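You operate a simulated robot arm through the tools that you are given. There is no shell and no other tool. Be economical: measure what you need, move in short steps, check, and stop when the job is done.

The job below is to be done with a simulated two-armed robot. You get a single attempt, and the scene is never put back.

TASK
On the beige table, fold the grey cloth in half, so that its two short edges meet.
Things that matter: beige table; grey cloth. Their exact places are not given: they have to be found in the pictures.

It is judged by the outcome, as a careful person would: the job done as asked, and still so three seconds after it is handed in. It fails if anything else is knocked over, pushed out of place, dropped, spilled or broken. Flat cloth is picked up by pressing the open fingertips on it (5 to 10 N) and closing them slowly along it; thin cloth reads only 2 to 8 mm in the jaws.

THE ROBOT
Two 7-joint arms with two-finger parallel grippers on one trunk, on a base that drives. Base frame: it is fixed to the floor where the robot stands at the start and does not move with it; the origin is under the middle of the robot, x ahead of it, y to its left, z up; the surface under the hand at the start is at about z = 800. Readings come in mm, rad, newtons and seconds.
The left shoulder is at the start at [30, 119, 935], the right one opposite. With the tool pointing down near the work surface each hand reaches from about 280 to 680 mm from the robot's upright axis, wherever it stands, measured 20 degrees to its own side. Places, roughly: beige table [900, 200, 800]. Payload 3.43 kg a hand.
The tool frame of a hand sits at the grasp point between the pads (the TCP): z along the fingers, y along the line on which they close. The tips reach 30 mm beyond it. The gripper opens to 94 mm. The fingers are 28 mm wide and 10 mm thick; the gripper's body (50 by 96 mm) begins 55 mm behind the TCP.
Orientation is told as [roll, pitch, yaw] about the base's x, y, z axes, in that order, counted from this pose: with the fingers straight down and closing along the base's y, the tool's x points along the base's -x, its y along +y and its z along -z.

THE INTERFACE
- The arms move only by the tool play_rows. It takes "left_rows", "right_rows" or both (then of equal length, played together; a hand with none holds still); each is a list of rows, each an object (a shift or turn left out is 0, a gripper value left out holds the last) with "delta_rot": the turn, a rotation vector about the tool's x, y, z in units of 5 degrees (1.0 is 5 degrees), a list of three; "delta_pos": the shift along the tool's x, y, z in units of 40 mm (1.0 is 40 mm), a list of three; "grip": the gripper command, from -1 (fully open) to 1 (shut), values between in proportion. In form: [{"delta_rot": [wx, wy, wz], "delta_pos": [dx, dy, dz], "grip": grip}, ...]. A call has 1 to 12 rows; each row shifts and turns the commanded pose from where the row before left it, along the tool's axes as they then stand. A call with a number of a shift or a turn outside -1 to 1 is refused whole. Each row takes 0.2 s and may step no farther than 50 mm and 0.15 rad from the row before; otherwise, or with a gripper value out of range, the whole call is refused. Where a pose cannot be reached the arm comes as near as it can. A force on the tool above 40 N (or 10 N above the force at the start of the call, whichever is more), or a blocked arm, ends the call early, and 0.2 s more pass. The fingers move at their own pace (about 72 mm/s each) and stop on an object; they squeeze with about 34 N. The grip force told is the motor's: it shows also when the fingers shut on nothing. Time passes only in rows, and 0.2 s behind the last, so rows that do not move let the fingers close. The reply holds the time, the measured pose of the TCP, the force on the tool along the base axes, the opening and the grip force, in the units named above and with some noise, with the torque about the TCP (base axes, N m) and any sound that the robot's microphone picked up.
- Cameras (640 x 400 px; columns grow to the right, rows downward): "scene" is now at [36.6, 2.7, 1629]; the picture's right is [0.03, -1.00, 0.00], its down [-0.87, -0.02, -0.49] and it looks along [0.49, 0.01, -0.87] (base axes); focal length 264 px, centre (320, 200). "left" rides on the left gripper at [76, -14, -103] in its tool frame; the picture's right is [0.18, 0.98, 0.00], its down [-0.75, 0.14, -0.64] and it looks along [-0.63, 0.12, 0.77] (tool axes); focal length 243 px, centre (320, 200). "right" rides on the right gripper at [76, 14, -103] in its tool frame; the picture's right is [-0.18, 0.98, 0.00], its down [-0.75, -0.14, -0.64] and it looks along [-0.63, -0.12, 0.77] (tool axes); focal length 243 px, centre (320, 200).
- snapshot(camera): a new picture of that camera. No time passes.
- move_column(by): slides the trunk up (or, below 0, down) by that many mm; the arms and the scene camera ride with it, the base frame stays. It gives what a move gives, with no picture.
- base_move(legs): drives the robot by 1 to 6 legs, each [ahead, turn to the left] in mm and rad, along the robot's own axes; the way and the turn of a leg run together, so that a leg with both is an arc; at most 1500 mm and 3.142 rad a leg. The arms and the cameras ride along, it lands a little off, and it stops where it bumps. It gives what a move gives.
- pan_tilt(pan, tilt): turns the head with the scene camera to pan (to the left, within 2.496 rad either way) and tilt (down, from -0.506 to 1.204), counted from straight ahead of the robot. It gives what a move gives.
- pixel_to_xyz(camera, pixels): for up to 12 pixels [column, row] of the newest picture of that camera ("zoom" is the newest enlarged one), the place [x, y, z] in the base frame of the surface seen there, good to about 2 mm. No time passes.
- enlarge(camera, box): a new picture of the part [left, top, right, bottom] of that camera's present view, enlarged. No time passes.
- hand_in(): hands the job in; it is judged then, once.

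Work in short steps. Measure before you move; look again where a grasp or a placing could have gone wrong, and mend it. You have 80 turns and 78 pictures in all, those below and enlarged ones among them. Open the grippers and draw the arms clear of the work before you hand the job in, unless the task says otherwise; then end with one line.

The tools are called after ">>>" as a command line: name --argument value ..., lists and objects as JSON in quotes. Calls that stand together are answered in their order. play_rows: Moves the arms, as the interface text tells. Its arguments: {"type":"object","properties":{"left_rows":{"type":"array","items":{"type":"object","properties":{"delta_rot":{"type":"array","items":{"type":"number"}},"delta_pos":{"type":"array","items":{"type":"number"}},"grip":{"type":"number"}}}},"right_rows":{"type":"array","items":{"type":"object","properties":{"delta_rot":{"type":"array","items":{"type":"number"}},"delta_pos":{"type":"array","items":{"type":"number"}},"grip":{"type":"number"}}}}},"required":[]} The other tools are called the same way: move_column (by) slides the trunk up or down; base_move (legs) drives the base; pan_tilt (pan, tilt) turns the head that bears the scene camera; snapshot (camera) takes a picture; pixel_to_xyz (camera, pixels) gives the place of the surface under pixels of a picture; enlarge (camera, box) takes an enlarged picture of a part of a camera's view; hand_in () hands the job in.

At the start:

```text
clock: 0.0
left_ee_pos: [535.2, 140.8, 1002.4]
left_tool_rot: [0.001, 0.0, 0.0]
left_ft_force: [0.3, 0.0, -0.2]
left_moment: [0.01, 0.0, -0.02]
left_finger_gap: 93.9
left_grip_force: 0.0
right_ee_pos: [376.8, -206.7, 936.7]
right_tool_rot: [0.0, 0.001, 0.0]
right_ft_force: [-0.1, -0.3, -0.3]
right_moment: [-0.01, 0.0, -0.03]
right_finger_gap: 94.0
right_grip_force: 0.2
trunk travel left (down, up): [-200.0, 210.0]
robot x, y, heading: [-3.5, 0.1, 0.001]
head pan, tilt: [0.028, 1.061]
```

scene: 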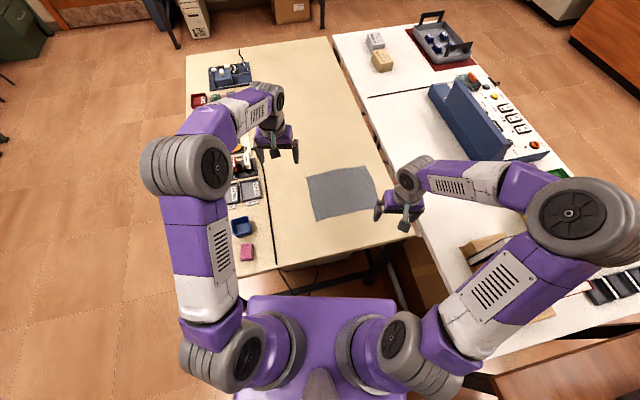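
right: 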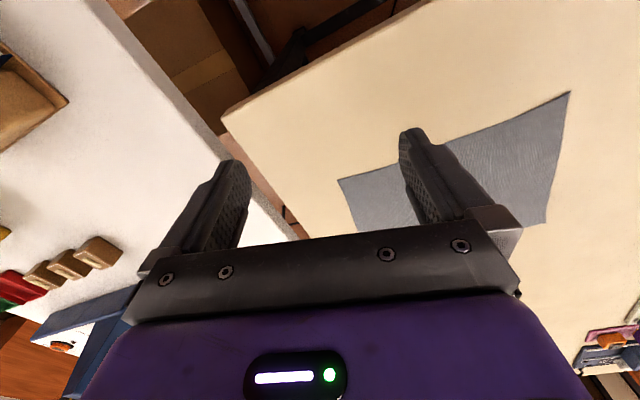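
left: 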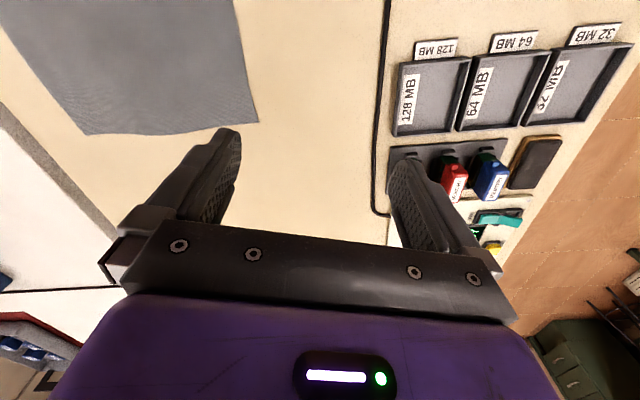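

The grey cloth lies around pixels (306-378, 165-221) in the scene picture; I enlarge it to find its corners.

>>> enlarge --camera "scene" --box '[280, 140, 440, 240]'

```text
4.00 times, centred on (360, 190) of scene
```

zoom: 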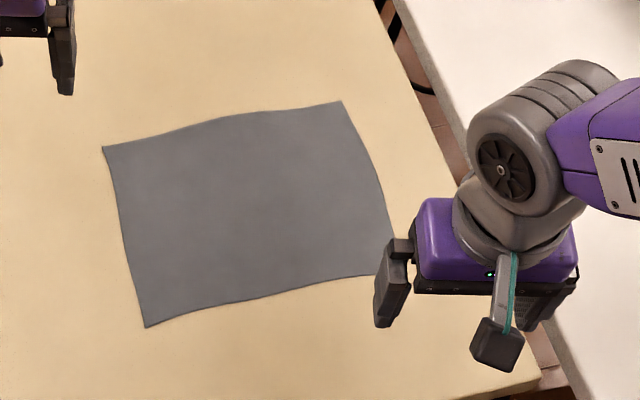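

Corners in the zoom: (103,147), (341,101), (393,240..272), (146,327). I measure them, plus edge midpoints and table.

>>> pixel_to_xyz --camera "zoom" --pixels '[[105, 149], [340, 103], [388, 235], [373, 273], [147, 325], [122, 235], [225, 118], [260, 298], [250, 210], [60, 250], [370, 100], [538, 380]]'

```text
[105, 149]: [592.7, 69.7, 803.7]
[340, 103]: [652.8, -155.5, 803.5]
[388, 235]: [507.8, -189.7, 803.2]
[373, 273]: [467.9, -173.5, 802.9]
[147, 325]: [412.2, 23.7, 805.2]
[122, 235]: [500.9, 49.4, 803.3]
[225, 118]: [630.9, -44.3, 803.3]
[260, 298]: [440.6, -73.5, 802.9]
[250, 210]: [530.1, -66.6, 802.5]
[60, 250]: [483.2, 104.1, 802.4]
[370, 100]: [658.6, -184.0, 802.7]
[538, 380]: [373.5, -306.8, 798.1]
```

I check the room between the robot's front and the table's near edge, as the far corner may need a short drive ahead.

>>> pan_tilt --pan 0.0 --tilt 1.2

>>> snapshot --camera "scene"

```text
clock: 0.7
left_ee_pos: [533.9, 139.7, 1001.6]
left_tool_rot: [-0.001, 0.0, 0.001]
left_ft_force: [0.5, -0.2, 0.2]
left_moment: [-0.01, -0.02, 0.0]
left_finger_gap: 94.2
left_grip_force: 0.0
right_ee_pos: [375.8, -207.0, 936.9]
right_tool_rot: [0.001, 0.0, 0.0]
right_ft_force: [-0.2, 0.2, 0.4]
right_moment: [0.0, -0.03, -0.02]
right_finger_gap: 94.5
right_grip_force: 0.1
trunk travel left (down, up): [-200.0, 210.0]
robot x, y, heading: [0.9, 1.0, -0.003]
head pan, tilt: [0.0, 1.201]
```

```text
73 pictures are left
```

scene: 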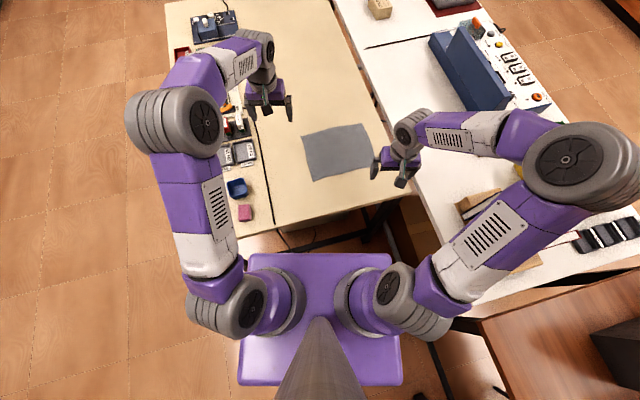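

The purple chassis front is at about row 255 and the table's near edge at rows 200-232; I measure both and the elbows.

>>> pixel_to_xyz --camera "scene" --pixels '[[320, 257], [250, 256], [385, 257], [260, 226], [330, 209], [405, 188], [300, 240], [205, 120], [590, 150], [195, 250], [245, 190], [460, 205]]'

```text
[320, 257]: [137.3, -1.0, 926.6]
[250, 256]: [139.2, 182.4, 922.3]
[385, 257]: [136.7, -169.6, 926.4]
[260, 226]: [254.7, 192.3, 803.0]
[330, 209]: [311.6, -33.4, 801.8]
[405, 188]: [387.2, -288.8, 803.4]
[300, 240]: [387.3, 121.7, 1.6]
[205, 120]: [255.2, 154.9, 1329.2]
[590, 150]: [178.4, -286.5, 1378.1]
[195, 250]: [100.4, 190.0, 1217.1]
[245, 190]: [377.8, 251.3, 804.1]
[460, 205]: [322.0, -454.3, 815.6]
```

The chassis front (x≈140) has over 100 mm to the table edge (x≈255-390), and the far corner B (653,-155) is at the left hand's reach limit. I drive 60 mm ahead; then left will take the far corner of the right short edge and right the near one.

>>> base_move --legs '[[60, 0]]'

>>> snapshot --camera "right"

>>> snapshot --camera "scene"

```text
clock: 1.8
left_ee_pos: [582.2, 145.7, 1002.2]
left_tool_rot: [-0.001, -0.004, 0.013]
left_ft_force: [0.9, -0.1, 0.4]
left_moment: [0.03, -0.03, 0.01]
left_finger_gap: 94.1
left_grip_force: 0.1
right_ee_pos: [426.8, -204.7, 937.0]
right_tool_rot: [0.002, -0.003, 0.012]
right_ft_force: [0.9, -0.3, 0.6]
right_moment: [0.02, -0.05, 0.0]
right_finger_gap: 94.0
right_grip_force: 0.1
trunk travel left (down, up): [-200.0, 210.0]
robot x, y, heading: [49.6, -1.6, 0.017]
head pan, tilt: [0.0, 1.201]
stopped in leg 1: the robot was blocked; the commanded pose is now the measured one
```

```text
72 pictures are left
```

right: 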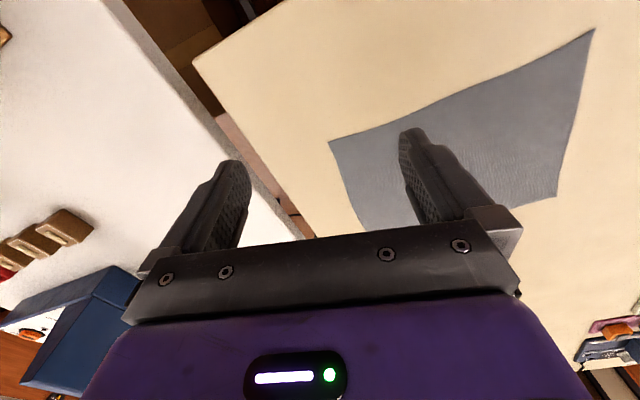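

```text
71 pictures are left
```

scene: 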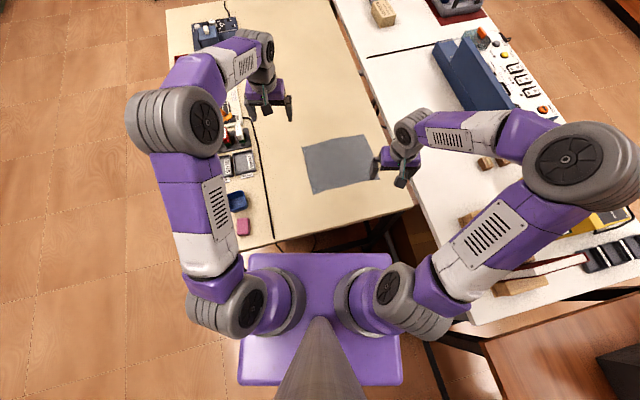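

It touched something after 50 mm, so I back off a few millimetres and re-measure the cloth.

>>> base_move --legs '[[-8, 0]]'

>>> enlarge --camera "scene" --box '[280, 110, 440, 210]'

>>> snapshot --camera "right"

```text
clock: 2.5
left_ee_pos: [575.4, 144.5, 1001.3]
left_tool_rot: [0.001, 0.001, 0.011]
left_ft_force: [-0.4, 0.3, 0.2]
left_moment: [0.0, 0.01, -0.02]
left_finger_gap: 94.2
left_grip_force: 0.0
right_ee_pos: [421.8, -203.8, 936.9]
right_tool_rot: [0.0, -0.002, 0.012]
right_ft_force: [-1.1, 0.6, -0.4]
right_moment: [0.01, -0.01, -0.02]
right_finger_gap: 94.1
right_grip_force: 0.0
trunk travel left (down, up): [-200.0, 210.0]
robot x, y, heading: [38.9, -3.5, 0.012]
head pan, tilt: [0.0, 1.201]
```

```text
4.00 times, centred on (360, 160) of scene
```

zoom: 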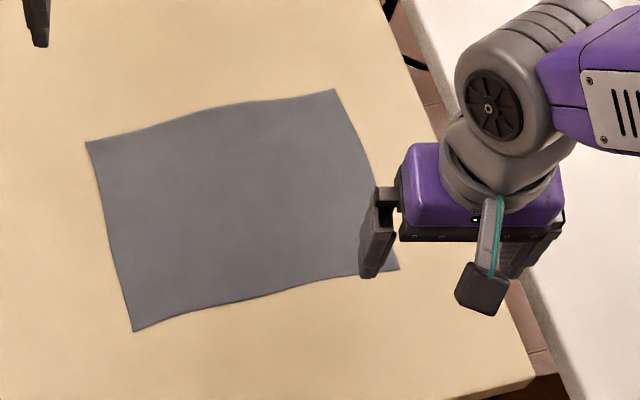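

```text
69 pictures are left
```

right: 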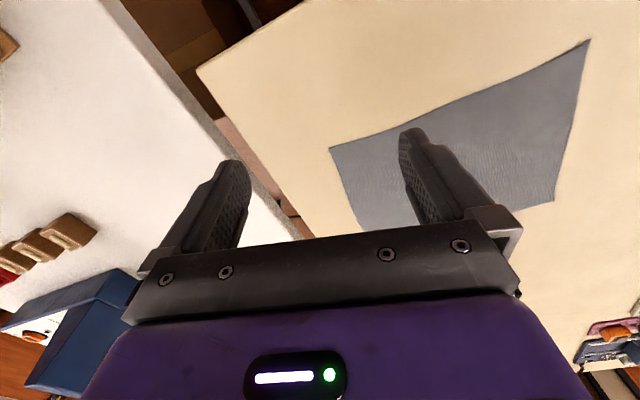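

Corners are at zoom (87,144), (333,91), (397,269), (134,330); measuring them with points along the right edge.

>>> pixel_to_xyz --camera "zoom" --pixels '[[88, 145], [332, 92], [396, 268], [135, 329], [353, 130], [370, 178], [108, 235], [394, 262], [342, 108]]'

>>> pixel_to_xyz --camera "right" --pixels '[[333, 150], [345, 185], [358, 220]]'

```text
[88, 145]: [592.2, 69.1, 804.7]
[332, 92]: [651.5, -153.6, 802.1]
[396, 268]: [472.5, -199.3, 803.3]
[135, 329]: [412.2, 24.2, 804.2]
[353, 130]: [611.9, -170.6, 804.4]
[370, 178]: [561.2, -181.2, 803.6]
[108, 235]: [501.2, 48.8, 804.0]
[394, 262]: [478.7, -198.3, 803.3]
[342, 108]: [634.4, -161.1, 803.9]
```

```text
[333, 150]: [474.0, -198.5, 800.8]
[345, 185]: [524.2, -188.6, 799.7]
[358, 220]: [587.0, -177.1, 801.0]
```

The cloth hasn't moved: A(592,69), B(652,-154), C(472,-200), D(412,24); the short edges are B-C and A-D (186 mm). I bring the right hand above near corner C, and the left partway to far corner B, both turned 14° to match the edge.

>>> play_rows --left_rows '[{"delta_pos": [-0.18, -0.92, 0]}, {"delta_pos": [-0.18, -0.92, 0]}, {"delta_pos": [-0.18, -0.92, 0]}, {"delta_pos": [-0.18, -0.92, 0]}, {"delta_rot": [0, 0, -0.93]}, {"delta_rot": [0, 0, -0.93]}, {"delta_rot": [0, 0, -0.93]}, {}]' --right_rows '[{"delta_pos": [-0.76, 0.25, 0]}, {"delta_pos": [-0.76, 0.25, 0]}, {"delta_rot": [0, 0, -0.93]}, {"delta_rot": [0, 0, -0.93]}, {"delta_rot": [0, 0, -0.93]}, {}, {}, {}]'

>>> snapshot --camera "scene"

```text
clock: 4.3
left_ee_pos: [604.4, -3.2, 1001.3]
left_tool_rot: [0.002, 0.0, 0.257]
left_ft_force: [0.8, -1.3, 0.3]
left_moment: [0.02, -0.02, -0.02]
left_finger_gap: 93.8
left_grip_force: 0.0
right_ee_pos: [481.1, -182.8, 936.1]
right_tool_rot: [0.0, -0.002, 0.254]
right_ft_force: [-0.3, -0.7, -0.7]
right_moment: [0.03, 0.0, -0.03]
right_finger_gap: 94.4
right_grip_force: 0.0
trunk travel left (down, up): [-200.0, 210.0]
robot x, y, heading: [44.1, -1.5, 0.014]
head pan, tilt: [0.0, 1.201]
```

```text
68 pictures are left
```

scene: 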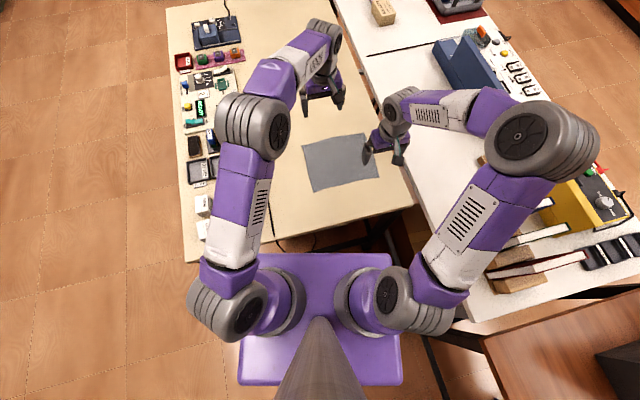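

Both hands are aligned at yaw ≈0.255 and the arms approach from opposite sides. I move the left hand on to above far corner B.

>>> play_rows --left_rows '[{"delta_pos": [0.05, -0.92, 0]}, {"delta_pos": [0.05, -0.92, 0]}, {"delta_pos": [0.05, -0.92, 0]}, {"delta_pos": [0.05, -0.92, 0]}, {}]'

>>> snapshot --camera "scene"

>>> snapshot --camera "left"

```text
clock: 5.5
left_ee_pos: [610.1, -111.6, 998.1]
left_tool_rot: [0.004, -0.001, 0.254]
left_ft_force: [0.0, -0.3, -0.9]
left_moment: [-0.03, -0.02, 0.01]
left_finger_gap: 93.9
left_grip_force: 0.0
left hand out of reach, approached as far as the arm can: row 3, 4
right_ee_pos: [480.9, -182.8, 938.4]
right_tool_rot: [0.002, -0.001, 0.255]
right_ft_force: [0.3, 0.5, 0.4]
right_moment: [0.0, -0.03, 0.02]
right_finger_gap: 93.8
right_grip_force: 0.1
trunk travel left (down, up): [-200.0, 210.0]
robot x, y, heading: [37.8, -1.9, 0.009]
head pan, tilt: [0.0, 1.201]
```

```text
67 pictures are left
```

scene: 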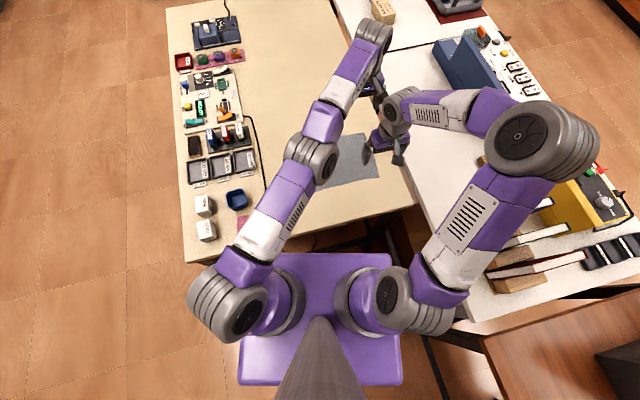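

```text
66 pictures are left
```

left: 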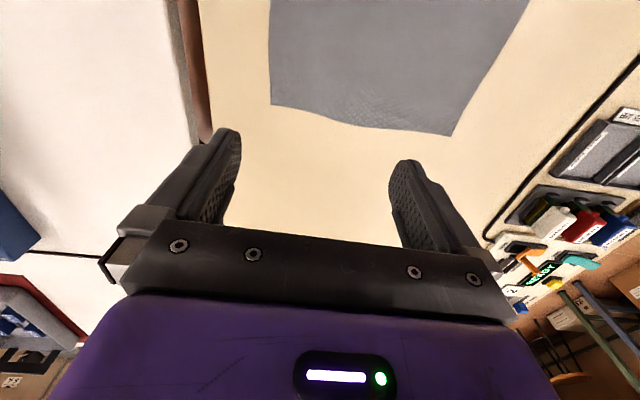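

The left arm is stretched out with its wrist above the shoulder; raising the trunk 120 mm levels shoulder and wrist and gains reach.

>>> move_column --by 120

>>> play_rows --left_rows '[{"delta_pos": [0, 0, 1]}, {"delta_pos": [0, 0, 1]}, {"delta_pos": [0, 0, 1]}, {"delta_pos": [0, 0, 0.5]}, {}]' --right_rows '[{"delta_pos": [0, 0, 1]}, {"delta_pos": [0, 0, 1]}, {"delta_pos": [0, 0, 1]}, {}, {}]'

```text
clock: 7.0
left_ee_pos: [610.0, -111.6, 1117.1]
left_tool_rot: [0.001, 0.0, 0.254]
left_ft_force: [0.5, 0.1, -0.1]
left_moment: [0.01, -0.01, 0.01]
left_finger_gap: 94.1
left_grip_force: 0.0
right_ee_pos: [481.4, -183.4, 1057.2]
right_tool_rot: [0.002, -0.003, 0.257]
right_ft_force: [-0.4, -0.7, -0.1]
right_moment: [0.0, -0.03, -0.01]
right_finger_gap: 94.0
right_grip_force: 0.1
trunk travel left (down, up): [-320.0, 90.0]
robot x, y, heading: [41.0, -0.5, 0.01]
head pan, tilt: [0.0, 1.201]
```

```text
clock: 8.2
left_ee_pos: [618.9, -116.4, 979.0]
left_tool_rot: [0.003, 0.002, 0.256]
left_ft_force: [0.1, 0.2, 0.0]
left_moment: [-0.04, -0.03, 0.02]
left_finger_gap: 94.1
left_grip_force: 0.1
left hand out of reach, approached as far as the arm can: row 1, 2
right_ee_pos: [484.7, -184.0, 936.1]
right_tool_rot: [0.0, -0.001, 0.255]
right_ft_force: [-0.8, -0.5, -1.1]
right_moment: [-0.01, 0.0, 0.01]
right_finger_gap: 93.9
right_grip_force: 0.1
trunk travel left (down, up): [-320.0, 90.0]
robot x, y, heading: [39.9, -4.4, 0.008]
head pan, tilt: [0.0, 1.201]
```

Reach is regained. The left goes to (633,-148) and both hands go down to about z=900 with jaws set to about 30 mm.

>>> play_rows --left_rows '[{"delta_pos": [-0.154, -0.857, 0], "grip": 0.36}, {"delta_pos": [0, 0, 0.95]}, {"delta_pos": [0, 0, 0.95]}, {}]' --right_rows '[{"delta_pos": [0, 0, 0.45], "grip": 0.36}, {"delta_pos": [0, 0, 0.45]}, {}, {}]'

>>> snapshot --camera "left"

>>> snapshot --camera "right"

>>> snapshot --camera "scene"

```text
clock: 9.2
left_ee_pos: [612.6, -119.8, 903.8]
left_tool_rot: [0.003, 0.0, 0.255]
left_ft_force: [0.8, 0.2, -0.1]
left_moment: [-0.02, 0.02, 0.07]
left_finger_gap: 30.1
left_grip_force: 0.0
left hand out of reach, approached as far as the arm can: row 1, 3
right_ee_pos: [482.7, -183.0, 899.0]
right_tool_rot: [0.0, -0.003, 0.256]
right_ft_force: [0.3, 0.2, 0.1]
right_moment: [0.0, 0.05, 0.0]
right_finger_gap: 30.2
right_grip_force: 0.0
trunk travel left (down, up): [-320.0, 90.0]
robot x, y, heading: [42.1, 0.7, 0.012]
head pan, tilt: [0.0, 1.201]
```

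```text
65 pictures are left
```

left: 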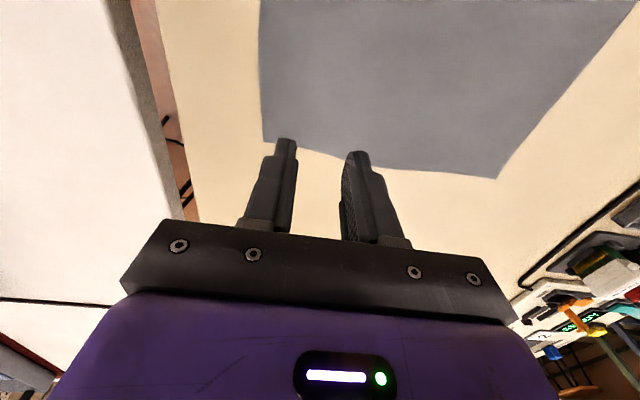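

```text
64 pictures are left
```

right: 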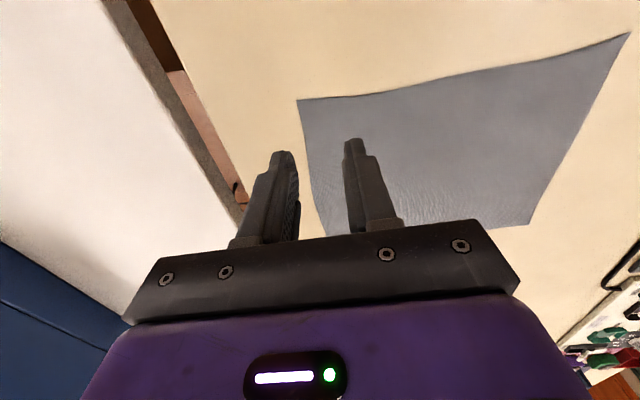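

```text
63 pictures are left
```

scene: 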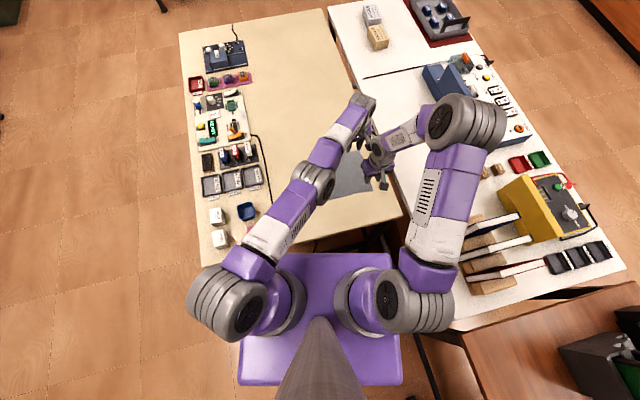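

The left hand is about 35 mm short of its point. I plan to shift the robot about 100 mm to the right (the table's edge recedes there too), so I measure the surroundings for that first.

>>> pixel_to_xyz --camera "scene" --pixels '[[482, 352], [500, 392], [465, 330], [450, 325], [425, 335], [402, 380], [242, 380], [400, 258], [247, 258], [410, 250], [570, 215], [450, 395]]'

>>> play_rows --left_rows '[{"delta_pos": [0.5, 0.5, -0.7]}, {"delta_pos": [0.5, 0.5, -0.9]}, {"delta_pos": [0.5, 0.5, -0.9]}, {"delta_pos": [0.5, 0.5, -0.9]}]' --right_rows '[{"delta_pos": [0, 0, -0.9]}, {"delta_pos": [0, 0, -0.9]}, {"delta_pos": [0, 0, -0.9]}, {"delta_pos": [0, 0, -0.9]}]'

```text
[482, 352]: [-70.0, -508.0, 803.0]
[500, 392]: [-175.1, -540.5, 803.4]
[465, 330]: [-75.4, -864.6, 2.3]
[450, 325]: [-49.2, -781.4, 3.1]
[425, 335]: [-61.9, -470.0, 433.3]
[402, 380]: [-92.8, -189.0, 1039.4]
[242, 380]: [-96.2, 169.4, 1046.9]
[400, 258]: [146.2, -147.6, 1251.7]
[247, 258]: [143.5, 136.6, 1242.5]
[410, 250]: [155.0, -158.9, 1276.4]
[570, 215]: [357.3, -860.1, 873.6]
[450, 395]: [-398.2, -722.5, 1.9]
```

```text
clock: 10.2
left_ee_pos: [614.8, -118.8, 1036.9]
left_tool_rot: [0.002, 0.003, 0.255]
left_ft_force: [0.5, -0.3, -0.1]
left_moment: [-0.01, -0.02, 0.02]
left_finger_gap: 30.1
left_grip_force: 0.1
left hand out of reach, approached as far as the arm can: row 1, 2, 3, 4
right_ee_pos: [480.6, -184.1, 1044.4]
right_tool_rot: [-0.002, -0.002, 0.257]
right_ft_force: [-1.2, 0.5, 0.3]
right_moment: [0.0, -0.01, 0.02]
right_finger_gap: 29.9
right_grip_force: 0.1
trunk travel left (down, up): [-320.0, 90.0]
robot x, y, heading: [44.1, -2.0, 0.015]
head pan, tilt: [0.0, 1.201]
```

The left hand did not follow that move sideways, though it should be well within reach; I test by moving it only leftwards.

>>> play_rows --left_rows '[{"delta_pos": [0, 0.8, 0]}, {"delta_pos": [0, 0.8, 0]}]'

>>> snapshot --camera "scene"

```text
clock: 10.8
left_ee_pos: [637.2, -75.2, 1039.1]
left_tool_rot: [0.004, 0.002, 0.256]
left_ft_force: [-0.2, 0.4, -0.7]
left_moment: [0.04, 0.0, 0.03]
left_finger_gap: 30.1
left_grip_force: 0.1
left hand out of reach, approached as far as the arm can: row 1, 2
right_ee_pos: [482.2, -185.9, 1044.4]
right_tool_rot: [0.0, -0.003, 0.255]
right_ft_force: [-0.9, 0.0, -0.5]
right_moment: [-0.02, 0.01, -0.01]
right_finger_gap: 30.4
right_grip_force: 0.0
trunk travel left (down, up): [-320.0, 90.0]
robot x, y, heading: [42.1, -1.3, 0.014]
head pan, tilt: [0.0, 1.201]
```

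```text
62 pictures are left
```

scene: 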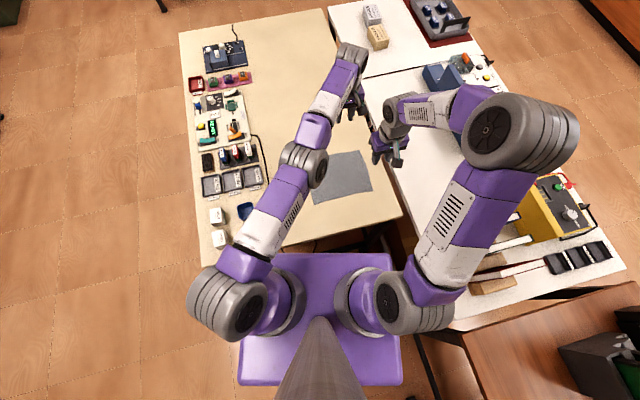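

The hand sits on its reach limit, so its commanded pose must still lie outside; I pull it in toward the robot.

>>> play_rows --left_rows '[{"delta_pos": [1, 0, 0]}, {"delta_pos": [1, 0, 0]}, {"delta_pos": [1, 0, 0]}]'

```text
clock: 11.7
left_ee_pos: [606.0, -138.5, 1045.1]
left_tool_rot: [0.006, -0.007, 0.263]
left_ft_force: [2.8, 1.1, -1.7]
left_moment: [-0.06, 0.18, 0.02]
left_finger_gap: 30.1
left_grip_force: 0.3
left hand out of reach, approached as far as the arm can: row 1, 2, 3
right_ee_pos: [478.5, -191.6, 1042.3]
right_tool_rot: [-0.002, 0.014, 0.246]
right_ft_force: [-2.5, -1.3, 2.0]
right_moment: [0.18, -0.37, 0.0]
right_finger_gap: 29.8
right_grip_force: 0.1
trunk travel left (down, up): [-320.0, 90.0]
robot x, y, heading: [42.3, -6.0, 0.01]
head pan, tilt: [0.0, 1.201]
stopped in row 3 (left hand): the force on the tool passed its limit at 46 N (the readings are from after the stop); the commanded pose is now the measured one
```

The hand slid along its reach limit into the right wrist; the commanded pose is now the measured one. I draw the left hand away to the left.

>>> play_rows --left_rows '[{"delta_pos": [0, 0.8, 0]}, {"delta_pos": [0, 0.8, 0]}, {"delta_pos": [0.5, 0.5, 0]}, {"delta_pos": [0.5, 0.5, 0]}]'

>>> snapshot --camera "scene"

```text
clock: 12.7
left_ee_pos: [628.9, -91.3, 1054.0]
left_tool_rot: [0.009, -0.006, 0.263]
left_ft_force: [-0.1, -0.6, -0.1]
left_moment: [0.02, 0.01, 0.02]
left_finger_gap: 29.9
left_grip_force: 0.0
left hand out of reach, approached as far as the arm can: row 1, 2, 3, 4
right_ee_pos: [477.0, -190.6, 1042.9]
right_tool_rot: [-0.002, 0.013, 0.245]
right_ft_force: [-0.1, 0.2, -0.9]
right_moment: [0.0, 0.0, 0.0]
right_finger_gap: 30.0
right_grip_force: 0.1
trunk travel left (down, up): [-320.0, 90.0]
robot x, y, heading: [41.1, -0.1, 0.016]
head pan, tilt: [0.0, 1.201]
```

```text
61 pictures are left
```

scene: 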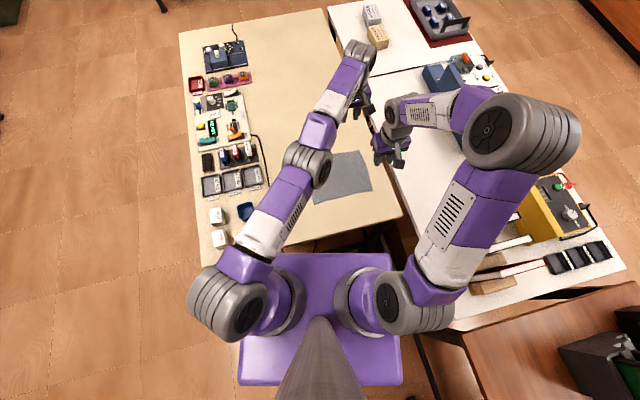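

The arm is straight (a stretched-elbow singularity): it follows sideways but not inward. I command a clear inward pull along the arm's line to bend the elbow.

>>> play_rows --left_rows '[{"delta_pos": [0.8, 0.57, 0]}, {"delta_pos": [0.8, 0.57, 0]}, {"delta_pos": [0.8, 0.57, 0]}, {"delta_pos": [0.8, 0.57, 0]}, {}, {}, {}]'

```text
clock: 14.3
left_ee_pos: [623.0, -102.6, 1065.9]
left_tool_rot: [0.008, -0.005, 0.264]
left_ft_force: [0.8, 0.7, -0.2]
left_moment: [-0.03, 0.0, 0.01]
left_finger_gap: 30.3
left_grip_force: 0.1
left hand out of reach, approached as far as the arm can: row 1, 2, 3, 4
right_ee_pos: [477.1, -190.5, 1042.5]
right_tool_rot: [-0.002, 0.011, 0.246]
right_ft_force: [-0.1, -0.2, 0.4]
right_moment: [0.07, -0.03, 0.04]
right_finger_gap: 30.2
right_grip_force: 0.0
trunk travel left (down, up): [-320.0, 90.0]
robot x, y, heading: [45.2, -2.9, 0.013]
head pan, tilt: [0.0, 1.201]
```

Inward pull has no effect on a straight elbow, but a downward sweep should flex it; the space under the left hand (z≈1066) is free, so I lower it.

>>> play_rows --left_rows '[{"delta_pos": [0, 0, 0.7]}, {"delta_pos": [0, 0, 0.7]}, {"delta_pos": [0, 0, 0.7]}, {"delta_pos": [0, 0, 0.7]}]'

```text
clock: 15.3
left_ee_pos: [625.7, -100.0, 953.0]
left_tool_rot: [0.008, -0.007, 0.262]
left_ft_force: [-0.4, -0.3, -0.3]
left_moment: [0.04, -0.01, -0.01]
left_finger_gap: 30.1
left_grip_force: 0.0
left hand out of reach, approached as far as the arm can: row 2
right_ee_pos: [477.7, -189.7, 1042.2]
right_tool_rot: [-0.001, 0.014, 0.245]
right_ft_force: [-0.6, 0.4, 1.1]
right_moment: [0.03, 0.0, 0.03]
right_finger_gap: 29.9
right_grip_force: 0.1
trunk travel left (down, up): [-320.0, 90.0]
robot x, y, heading: [37.7, 0.0, 0.012]
head pan, tilt: [0.0, 1.201]
```

Rows went through this time; now I try inward again.

>>> play_rows --left_rows '[{"delta_pos": [0.8, 0.57, 0]}, {"delta_pos": [0.8, 0.57, 0]}]'

```text
clock: 15.9
left_ee_pos: [625.6, -101.6, 954.6]
left_tool_rot: [0.006, -0.005, 0.264]
left_ft_force: [-0.4, -0.1, 0.4]
left_moment: [-0.02, -0.03, 0.01]
left_finger_gap: 30.1
left_grip_force: 0.1
left hand out of reach, approached as far as the arm can: row 1, 2
right_ee_pos: [478.2, -190.4, 1041.9]
right_tool_rot: [-0.002, 0.011, 0.247]
right_ft_force: [-0.1, 0.1, -0.5]
right_moment: [-0.01, 0.02, 0.0]
right_finger_gap: 30.1
right_grip_force: 0.0
trunk travel left (down, up): [-320.0, 90.0]
robot x, y, heading: [42.5, -3.6, 0.014]
head pan, tilt: [0.0, 1.201]
```

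I look at the arm's shape to see how the elbow stands.

>>> snapshot --camera "scene"

>>> pixel_to_xyz --camera "scene" --pixels '[[228, 265], [262, 232], [290, 185], [305, 160], [318, 130], [335, 95], [350, 65], [365, 110]]'

```text
60 pictures are left
```

scene: 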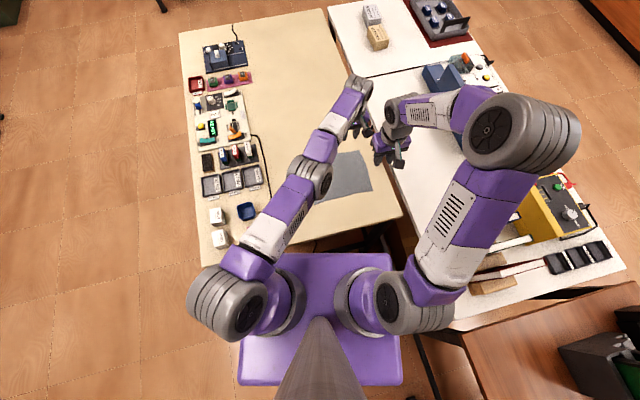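

```text
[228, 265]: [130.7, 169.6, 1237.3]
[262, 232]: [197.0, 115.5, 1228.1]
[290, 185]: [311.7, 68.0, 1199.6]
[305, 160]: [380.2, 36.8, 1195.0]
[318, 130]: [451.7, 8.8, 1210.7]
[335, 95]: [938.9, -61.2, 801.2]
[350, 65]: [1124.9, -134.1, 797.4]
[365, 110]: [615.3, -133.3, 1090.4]
```

The arm is stretched level. I combine lowering with inward motion to flex the elbow.

>>> play_rows --left_rows '[{"delta_pos": [0.3, 0.2, 0.7]}, {"delta_pos": [0.3, 0.2, 0.7]}, {"delta_pos": [0.3, 0.2, 0.6]}, {"delta_pos": [0.6, 0.4, 0]}, {"delta_pos": [0.6, 0.4, 0]}]'

```text
clock: 17.1
left_ee_pos: [607.4, -105.7, 856.3]
left_tool_rot: [0.009, -0.006, 0.263]
left_ft_force: [0.0, -0.4, -0.5]
left_moment: [-0.01, 0.02, -0.01]
left_finger_gap: 30.0
left_grip_force: 0.0
left hand out of reach, approached as far as the arm can: row 1, 2, 3, 4, 5
right_ee_pos: [478.0, -190.3, 1043.0]
right_tool_rot: [-0.002, 0.01, 0.246]
right_ft_force: [0.5, 0.1, 0.3]
right_moment: [0.01, 0.0, -0.01]
right_finger_gap: 30.2
right_grip_force: 0.0
trunk travel left (down, up): [-320.0, 90.0]
robot x, y, heading: [39.8, -3.9, 0.01]
head pan, tilt: [0.0, 1.201]
```

It keeps sliding on its reach sphere; I now raise it straight up, where the sphere bulges outward, so that the path lies inside reach and the elbow should bend.

>>> play_rows --left_rows '[{"delta_pos": [0, 0, -0.6]}, {"delta_pos": [0, 0, -0.6]}, {"delta_pos": [0, 0, -0.6]}, {"delta_pos": [0, 0, -0.6]}, {"delta_pos": [0, 0, -0.6]}]'

```text
clock: 18.3
left_ee_pos: [620.0, -112.3, 974.7]
left_tool_rot: [0.01, -0.006, 0.263]
left_ft_force: [-0.4, -1.1, -0.7]
left_moment: [0.02, 0.03, 0.02]
left_finger_gap: 30.1
left_grip_force: 0.1
left hand out of reach, approached as far as the arm can: row 1, 2, 3, 5
right_ee_pos: [476.7, -191.3, 1042.5]
right_tool_rot: [-0.001, 0.012, 0.246]
right_ft_force: [-0.7, 0.4, 0.2]
right_moment: [-0.01, -0.01, 0.0]
right_finger_gap: 30.1
right_grip_force: 0.0
trunk travel left (down, up): [-320.0, 90.0]
robot x, y, heading: [39.3, -2.5, 0.012]
head pan, tilt: [0.0, 1.201]
```

Perhaps the elbow has passed just beyond straight and rests on its stop. I stretch outward first (to exact straight), then lower to flex it the right way, then pull in.

>>> play_rows --left_rows '[{"delta_pos": [-0.6, -0.4, 0]}, {"delta_pos": [-0.6, -0.4, 0]}, {"delta_pos": [0, 0, 0.9]}, {"delta_pos": [0, 0, 0.9]}, {"delta_pos": [0.5, 0.35, 0]}, {"delta_pos": [0.5, 0.35, 0]}, {"delta_pos": [0.5, 0.35, 0]}, {"delta_pos": [0.5, 0.35, 0]}, {"delta_pos": [0.5, 0.35, 0]}]'

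```text
clock: 20.3
left_ee_pos: [603.3, -124.5, 885.0]
left_tool_rot: [0.01, -0.004, 0.262]
left_ft_force: [-0.2, 0.8, 0.2]
left_moment: [0.05, -0.01, 0.02]
left_finger_gap: 29.9
left_grip_force: 0.1
left hand out of reach, approached as far as the arm can: row 1, 2, 4, 5, 6, 7, 8, 9
right_ee_pos: [477.4, -190.1, 1042.4]
right_tool_rot: [-0.002, 0.014, 0.248]
right_ft_force: [0.7, 0.0, 0.6]
right_moment: [-0.01, 0.03, 0.0]
right_finger_gap: 30.0
right_grip_force: 0.0
trunk travel left (down, up): [-320.0, 90.0]
robot x, y, heading: [43.0, -0.5, 0.013]
head pan, tilt: [0.0, 1.201]
```

Surface heights suggest the elbow sags (1237→1195→1211), i.e. hyper-extended. I go up, stretch outward thoroughly, then sweep down to bring the elbow back through straight.

>>> play_rows --left_rows '[{"delta_pos": [-0.2, 0.1, -1]}, {"delta_pos": [-0.2, 0.1, -1]}, {"delta_pos": [-0.2, 0.1, -1]}, {"delta_pos": [-0.2, 0.1, -1]}, {"delta_pos": [-0.8, -0.5, 0]}, {"delta_pos": [-0.8, -0.5, 0]}, {"delta_pos": [-0.8, -0.5, 0]}, {"delta_pos": [-0.8, -0.5, 0]}, {"delta_pos": [0, 0, 1]}, {"delta_pos": [0, 0, 1]}, {"delta_pos": [0, 0, 1]}]'

>>> snapshot --camera "scene"

>>> pixel_to_xyz --camera "scene" --pixels '[[228, 265], [245, 255], [262, 232], [275, 212], [290, 185], [305, 160], [318, 140], [325, 125]]'

```text
clock: 22.7
left_ee_pos: [628.0, -97.0, 925.0]
left_tool_rot: [0.005, -0.008, 0.265]
left_ft_force: [0.4, 0.4, -0.2]
left_moment: [0.03, -0.02, 0.01]
left_finger_gap: 30.2
left_grip_force: 0.1
left hand out of reach, approached as far as the arm can: row 1, 4, 5, 6, 7, 8
right_ee_pos: [478.3, -191.0, 1042.0]
right_tool_rot: [-0.003, 0.013, 0.246]
right_ft_force: [0.6, 0.7, -0.8]
right_moment: [-0.02, 0.02, -0.01]
right_finger_gap: 30.3
right_grip_force: 0.0
trunk travel left (down, up): [-320.0, 90.0]
robot x, y, heading: [43.1, -3.3, 0.017]
head pan, tilt: [0.0, 1.201]
```

```text
59 pictures are left
```

scene: 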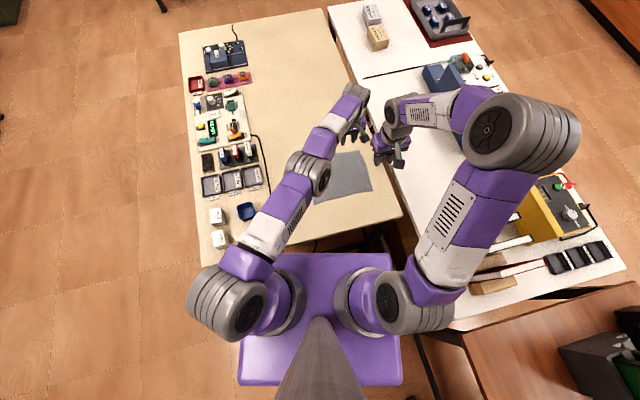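

```text
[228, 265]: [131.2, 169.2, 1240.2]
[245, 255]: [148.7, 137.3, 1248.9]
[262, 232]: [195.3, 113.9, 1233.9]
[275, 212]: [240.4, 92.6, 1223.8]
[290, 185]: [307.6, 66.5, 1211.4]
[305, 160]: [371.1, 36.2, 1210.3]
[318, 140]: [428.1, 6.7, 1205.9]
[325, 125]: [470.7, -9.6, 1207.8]
```

The last three rows ran unflagged and the elbow rose from 1195 to 1210. One more lowering row, then inward.

>>> play_rows --left_rows '[{"delta_pos": [0, 0, 0.8]}, {"delta_pos": [0.3, 0.2, 0.4]}, {"delta_pos": [0.5, 0.35, 0]}, {"delta_pos": [0.5, 0.35, 0]}, {"delta_pos": [0.5, 0.35, 0]}]'

```text
clock: 23.9
left_ee_pos: [609.8, -101.0, 861.7]
left_tool_rot: [0.01, -0.006, 0.264]
left_ft_force: [0.5, -1.3, 0.7]
left_moment: [0.01, 0.01, 0.01]
left_finger_gap: 30.0
left_grip_force: 0.0
left hand out of reach, approached as far as the arm can: row 1, 2, 3, 4, 5
right_ee_pos: [477.3, -190.0, 1043.0]
right_tool_rot: [-0.002, 0.013, 0.245]
right_ft_force: [0.1, 0.3, -0.3]
right_moment: [-0.01, 0.0, 0.03]
right_finger_gap: 30.0
right_grip_force: 0.0
trunk travel left (down, up): [-320.0, 90.0]
robot x, y, heading: [42.9, 2.8, 0.014]
head pan, tilt: [0.0, 1.201]
```

Downward sweeps through the middle of the sphere (centre at z≈1000) run unflagged. I go up high first, then straight down to z≈1000, so that slack is gained.

>>> play_rows --left_rows '[{"delta_pos": [0, 0, -1]}, {"delta_pos": [0, 0, -1]}, {"delta_pos": [0, 0, -1]}, {"delta_pos": [0, 0, -1]}, {"delta_pos": [0, 0, -1]}, {"delta_pos": [0, 0, -1]}, {"delta_pos": [0, 0, -1]}, {"delta_pos": [0, 0, -1]}, {"delta_pos": [0, 0, -1]}]'

>>> play_rows --left_rows '[{"delta_pos": [0, 0, 0.5]}, {"delta_pos": [0, 0, 0.5]}, {"delta_pos": [0, 0, 0.5]}, {"delta_pos": [0, 0, 0.5]}, {"delta_pos": [0, 0, 0.5]}, {"delta_pos": [0, 0, 0.5]}]'

```text
clock: 25.9
left_ee_pos: [585.8, -98.8, 1212.4]
left_tool_rot: [0.005, -0.007, 0.262]
left_ft_force: [-0.2, -0.4, -0.8]
left_moment: [-0.02, -0.05, 0.0]
left_finger_gap: 30.1
left_grip_force: 0.0
left hand out of reach, approached as far as the arm can: row 1, 2, 4, 6, 7, 8, 9
right_ee_pos: [476.7, -189.1, 1042.5]
right_tool_rot: [-0.003, 0.012, 0.247]
right_ft_force: [-0.2, 0.4, 0.0]
right_moment: [0.0, -0.02, 0.0]
right_finger_gap: 30.2
right_grip_force: 0.0
trunk travel left (down, up): [-320.0, 90.0]
robot x, y, heading: [42.5, -2.4, 0.01]
head pan, tilt: [0.0, 1.201]
```

```text
clock: 27.3
left_ee_pos: [591.2, -97.3, 1090.7]
left_tool_rot: [0.007, -0.008, 0.263]
left_ft_force: [-0.5, 0.6, -0.2]
left_moment: [-0.04, 0.03, 0.03]
left_finger_gap: 30.2
left_grip_force: 0.0
right_ee_pos: [477.9, -190.4, 1042.1]
right_tool_rot: [-0.002, 0.012, 0.246]
right_ft_force: [1.2, 0.3, 0.1]
right_moment: [-0.04, -0.01, 0.04]
right_finger_gap: 30.1
right_grip_force: 0.1
trunk travel left (down, up): [-320.0, 90.0]
robot x, y, heading: [39.1, -4.2, 0.011]
head pan, tilt: [0.0, 1.201]
```

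It is freed: the hand came down unflagged and is now about 30 mm inside its limit. I pull inward and left.

>>> play_rows --left_rows '[{"delta_pos": [0.3, 0.2, 0.4]}, {"delta_pos": [0.5, 0.5, 0.2]}, {"delta_pos": [0.5, 0.5, 0]}, {"delta_pos": [0, 0.7, 0]}]'

```text
clock: 28.3
left_ee_pos: [523.8, -36.2, 1069.0]
left_tool_rot: [0.008, -0.007, 0.264]
left_ft_force: [-0.5, -0.1, -0.3]
left_moment: [-0.04, 0.0, -0.01]
left_finger_gap: 30.3
left_grip_force: 0.1
right_ee_pos: [477.7, -188.4, 1042.8]
right_tool_rot: [-0.005, 0.013, 0.245]
right_ft_force: [-0.3, 0.8, -0.5]
right_moment: [-0.02, 0.03, 0.01]
right_finger_gap: 30.4
right_grip_force: 0.0
trunk travel left (down, up): [-320.0, 90.0]
robot x, y, heading: [40.9, -1.9, 0.009]
head pan, tilt: [0.0, 1.201]
```

Now I shift the robot about 100 mm to its right: an S-curve backwards, then forward to x≈60, with both hands high and clear.

>>> base_move --legs '[[-200, 0.5], [-200, -0.51], [395, 0]]'

>>> snapshot --camera "scene"

```text
clock: 31.4
left_ee_pos: [182.4, -87.3, 1068.2]
left_tool_rot: [0.005, -0.007, 0.371]
left_ft_force: [-0.3, -0.2, -0.2]
left_moment: [0.04, 0.02, 0.02]
left_finger_gap: 30.2
left_grip_force: 0.0
right_ee_pos: [153.2, -243.6, 1042.5]
right_tool_rot: [-0.003, 0.012, 0.356]
right_ft_force: [-0.5, 0.2, 0.2]
right_moment: [0.01, 0.02, -0.01]
right_finger_gap: 30.1
right_grip_force: 0.1
trunk travel left (down, up): [-320.0, 90.0]
robot x, y, heading: [-301.1, -102.7, 0.123]
head pan, tilt: [0.0, 1.201]
stopped in leg 2: the robot was blocked; the commanded pose is now the measured one
```

```text
58 pictures are left
```

scene: 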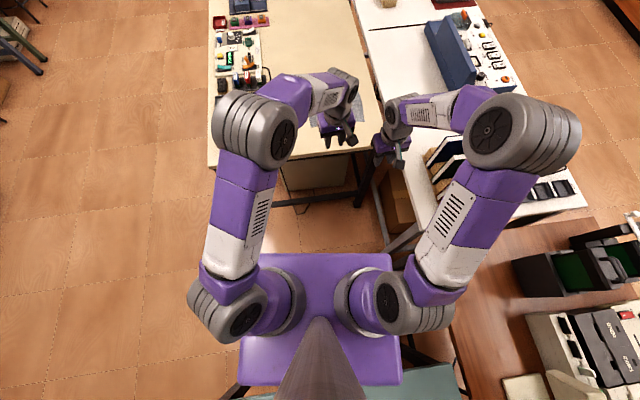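

It touched a table behind at x≈-300, y≈-103, heading 0.12. From here I go straight ahead while turning back to heading 0, to about x=55.

>>> base_move --legs '[[120, -0.125], [232, 0]]'

>>> snapshot --camera "scene"

```text
clock: 33.9
left_ee_pos: [526.3, -140.1, 1068.6]
left_tool_rot: [0.007, -0.004, 0.246]
left_ft_force: [-0.6, -0.5, -0.7]
left_moment: [0.03, 0.01, 0.0]
left_finger_gap: 30.1
left_grip_force: 0.1
right_ee_pos: [480.4, -291.2, 1042.6]
right_tool_rot: [-0.002, 0.013, 0.231]
right_ft_force: [-0.1, -0.4, 0.0]
right_moment: [-0.03, 0.02, -0.01]
right_finger_gap: 29.9
right_grip_force: 0.1
trunk travel left (down, up): [-320.0, 90.0]
robot x, y, heading: [48.1, -96.3, -0.002]
head pan, tilt: [0.0, 1.201]
```

```text
57 pictures are left
```

scene: 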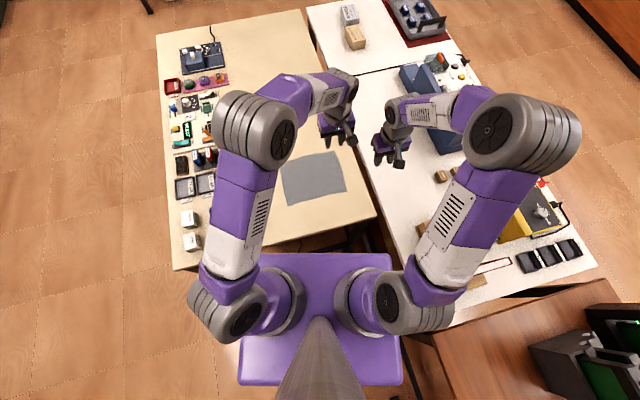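

The robot is at (48,-96) with the cloth fully in view at (280-347, 152-204). I lower the trunk 100 mm for best reach at table level and re-measure the cloth.

>>> move_column --by -100

>>> enlarge --camera "scene" --box '[230, 110, 390, 210]'

```text
clock: 35.3
left_ee_pos: [525.9, -140.1, 968.1]
left_tool_rot: [0.007, -0.005, 0.246]
left_ft_force: [0.2, 0.2, 0.1]
left_moment: [-0.02, 0.03, -0.01]
left_finger_gap: 30.2
left_grip_force: 0.0
right_ee_pos: [480.2, -291.5, 941.9]
right_tool_rot: [-0.002, 0.012, 0.229]
right_ft_force: [0.2, 0.3, -0.4]
right_moment: [-0.02, 0.01, 0.01]
right_finger_gap: 29.9
right_grip_force: 0.0
trunk travel left (down, up): [-220.0, 190.0]
robot x, y, heading: [46.1, -96.6, -0.001]
head pan, tilt: [0.0, 1.201]
```

```text
4.00 times, centred on (310, 160) of scene
```

zoom: 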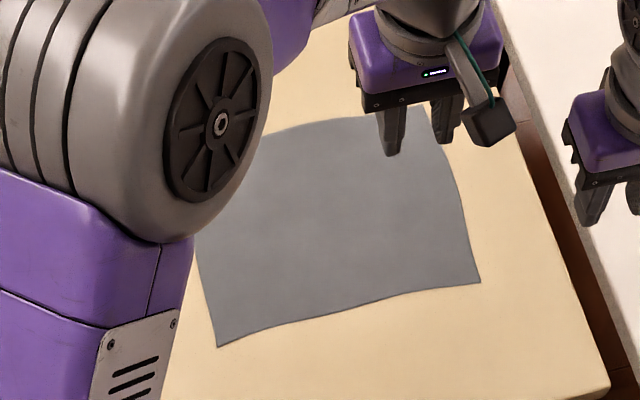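

>>> pixel_to_xyz --camera "zoom" --pixels '[[479, 282], [218, 346], [424, 106], [436, 132], [456, 185], [467, 222], [209, 300], [290, 131]]'

```text
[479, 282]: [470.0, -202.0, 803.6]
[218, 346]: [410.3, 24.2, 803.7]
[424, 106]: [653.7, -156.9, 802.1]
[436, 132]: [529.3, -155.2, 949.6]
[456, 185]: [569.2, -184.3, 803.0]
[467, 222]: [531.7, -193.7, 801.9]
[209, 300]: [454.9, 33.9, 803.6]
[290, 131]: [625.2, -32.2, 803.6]
```

The cloth is unmoved: C(471,-201), B(653,-156). I bring both hands over their points: left (633,-149), right (483,-185), at z≈900.

>>> play_rows --left_rows '[{"delta_pos": [-0.852, -0.29, 0]}, {"delta_pos": [-0.852, -0.29, 0]}, {"delta_pos": [-0.852, -0.29, 0]}, {"delta_pos": [0, 0, 0.85]}, {"delta_pos": [0, 0, 0.85]}, {}]' --right_rows '[{}, {"delta_pos": [-0.224, 0.859, 0]}, {"delta_pos": [-0.224, 0.859, 0]}, {"delta_pos": [-0.224, 0.859, 0]}, {"delta_pos": [0, 0, 0.5], "delta_rot": [0, 0, -0.24]}, {"delta_pos": [0, 0, 0.5]}]'

>>> enlarge --camera "scene" --box '[230, 110, 390, 210]'

>>> snapshot --camera "left"

>>> snapshot --camera "right"

```text
clock: 36.7
left_ee_pos: [636.6, -147.8, 900.6]
left_tool_rot: [0.006, -0.005, 0.246]
left_ft_force: [-0.1, 0.2, 0.1]
left_moment: [-0.01, 0.0, 0.0]
left_finger_gap: 30.0
left_grip_force: 0.0
right_ee_pos: [481.5, -182.9, 902.3]
right_tool_rot: [-0.002, 0.012, 0.252]
right_ft_force: [-0.4, 1.0, -0.1]
right_moment: [-0.04, 0.04, 0.01]
right_finger_gap: 30.1
right_grip_force: 0.1
trunk travel left (down, up): [-220.0, 190.0]
robot x, y, heading: [48.6, -98.4, -0.001]
head pan, tilt: [0.0, 1.201]
```

```text
4.00 times, centred on (310, 160) of scene
```

zoom: 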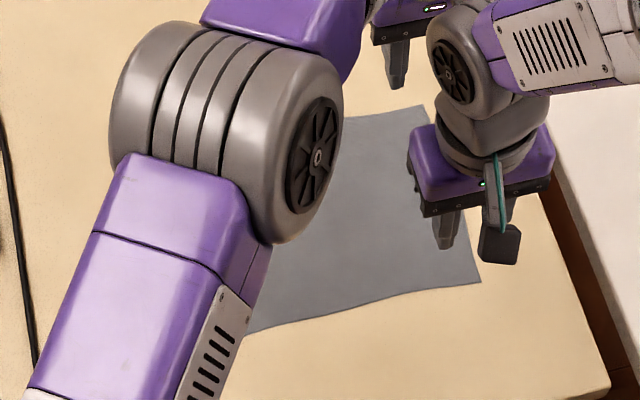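

```text
54 pictures are left
```

left: 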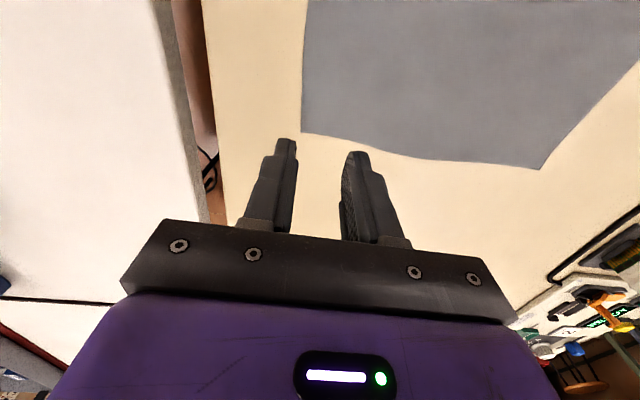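

```text
53 pictures are left
```

right: 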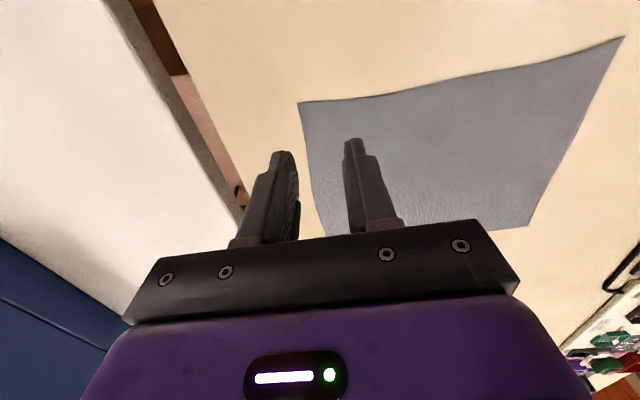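

Both hands are over their points with 30 mm jaw gaps. Slight corrections, then down to just above the cloth (tips ≈ z 806).

>>> play_rows --left_rows '[{"delta_pos": [0.09, 0, 0.8]}, {"delta_pos": [0, 0, 0.8]}, {}]' --right_rows '[{"delta_pos": [-0.05, -0.08, 0.8]}, {"delta_pos": [0, 0, 0.8]}, {}]'

>>> play_rows --left_rows '[{"delta_pos": [0, 0, 0.06]}, {}]' --right_rows '[{"delta_pos": [0, 0, 0.07]}, {}]'

>>> snapshot --camera "left"

>>> snapshot --camera "right"

```text
clock: 37.5
left_ee_pos: [632.2, -150.1, 835.5]
left_tool_rot: [0.006, -0.006, 0.245]
left_ft_force: [0.4, -0.4, -0.2]
left_moment: [0.01, 0.03, -0.03]
left_finger_gap: 30.2
left_grip_force: 0.1
right_ee_pos: [483.7, -188.3, 836.6]
right_tool_rot: [0.0, 0.012, 0.249]
right_ft_force: [-0.5, 0.6, 0.0]
right_moment: [-0.01, -0.01, 0.01]
right_finger_gap: 29.9
right_grip_force: 0.0
trunk travel left (down, up): [-220.0, 190.0]
robot x, y, heading: [42.1, -94.7, -0.0]
head pan, tilt: [0.0, 1.201]
```

```text
clock: 38.1
left_ee_pos: [632.5, -148.5, 832.9]
left_tool_rot: [0.008, -0.006, 0.245]
left_ft_force: [-0.6, -0.6, -0.2]
left_moment: [-0.04, -0.04, -0.03]
left_finger_gap: 30.1
left_grip_force: 0.0
right_ee_pos: [483.9, -188.0, 835.2]
right_tool_rot: [-0.003, 0.016, 0.252]
right_ft_force: [-0.4, -0.4, -0.6]
right_moment: [-0.02, -0.03, 0.04]
right_finger_gap: 30.3
right_grip_force: 0.1
trunk travel left (down, up): [-220.0, 190.0]
robot x, y, heading: [44.2, -98.1, -0.002]
head pan, tilt: [0.0, 1.201]
```

```text
52 pictures are left
```

left: 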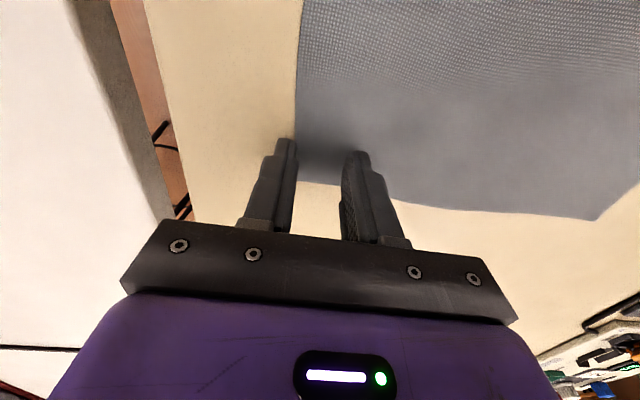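

```text
51 pictures are left
```

right: 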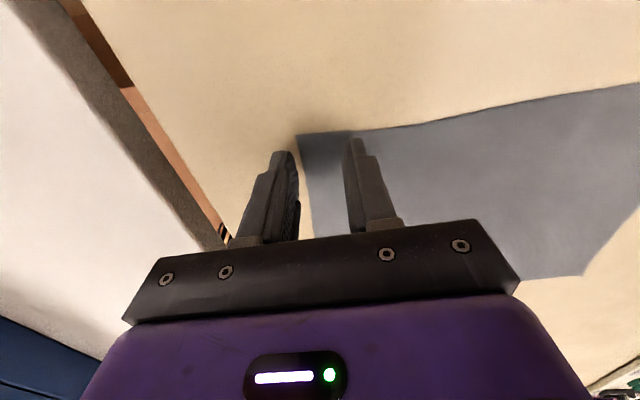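

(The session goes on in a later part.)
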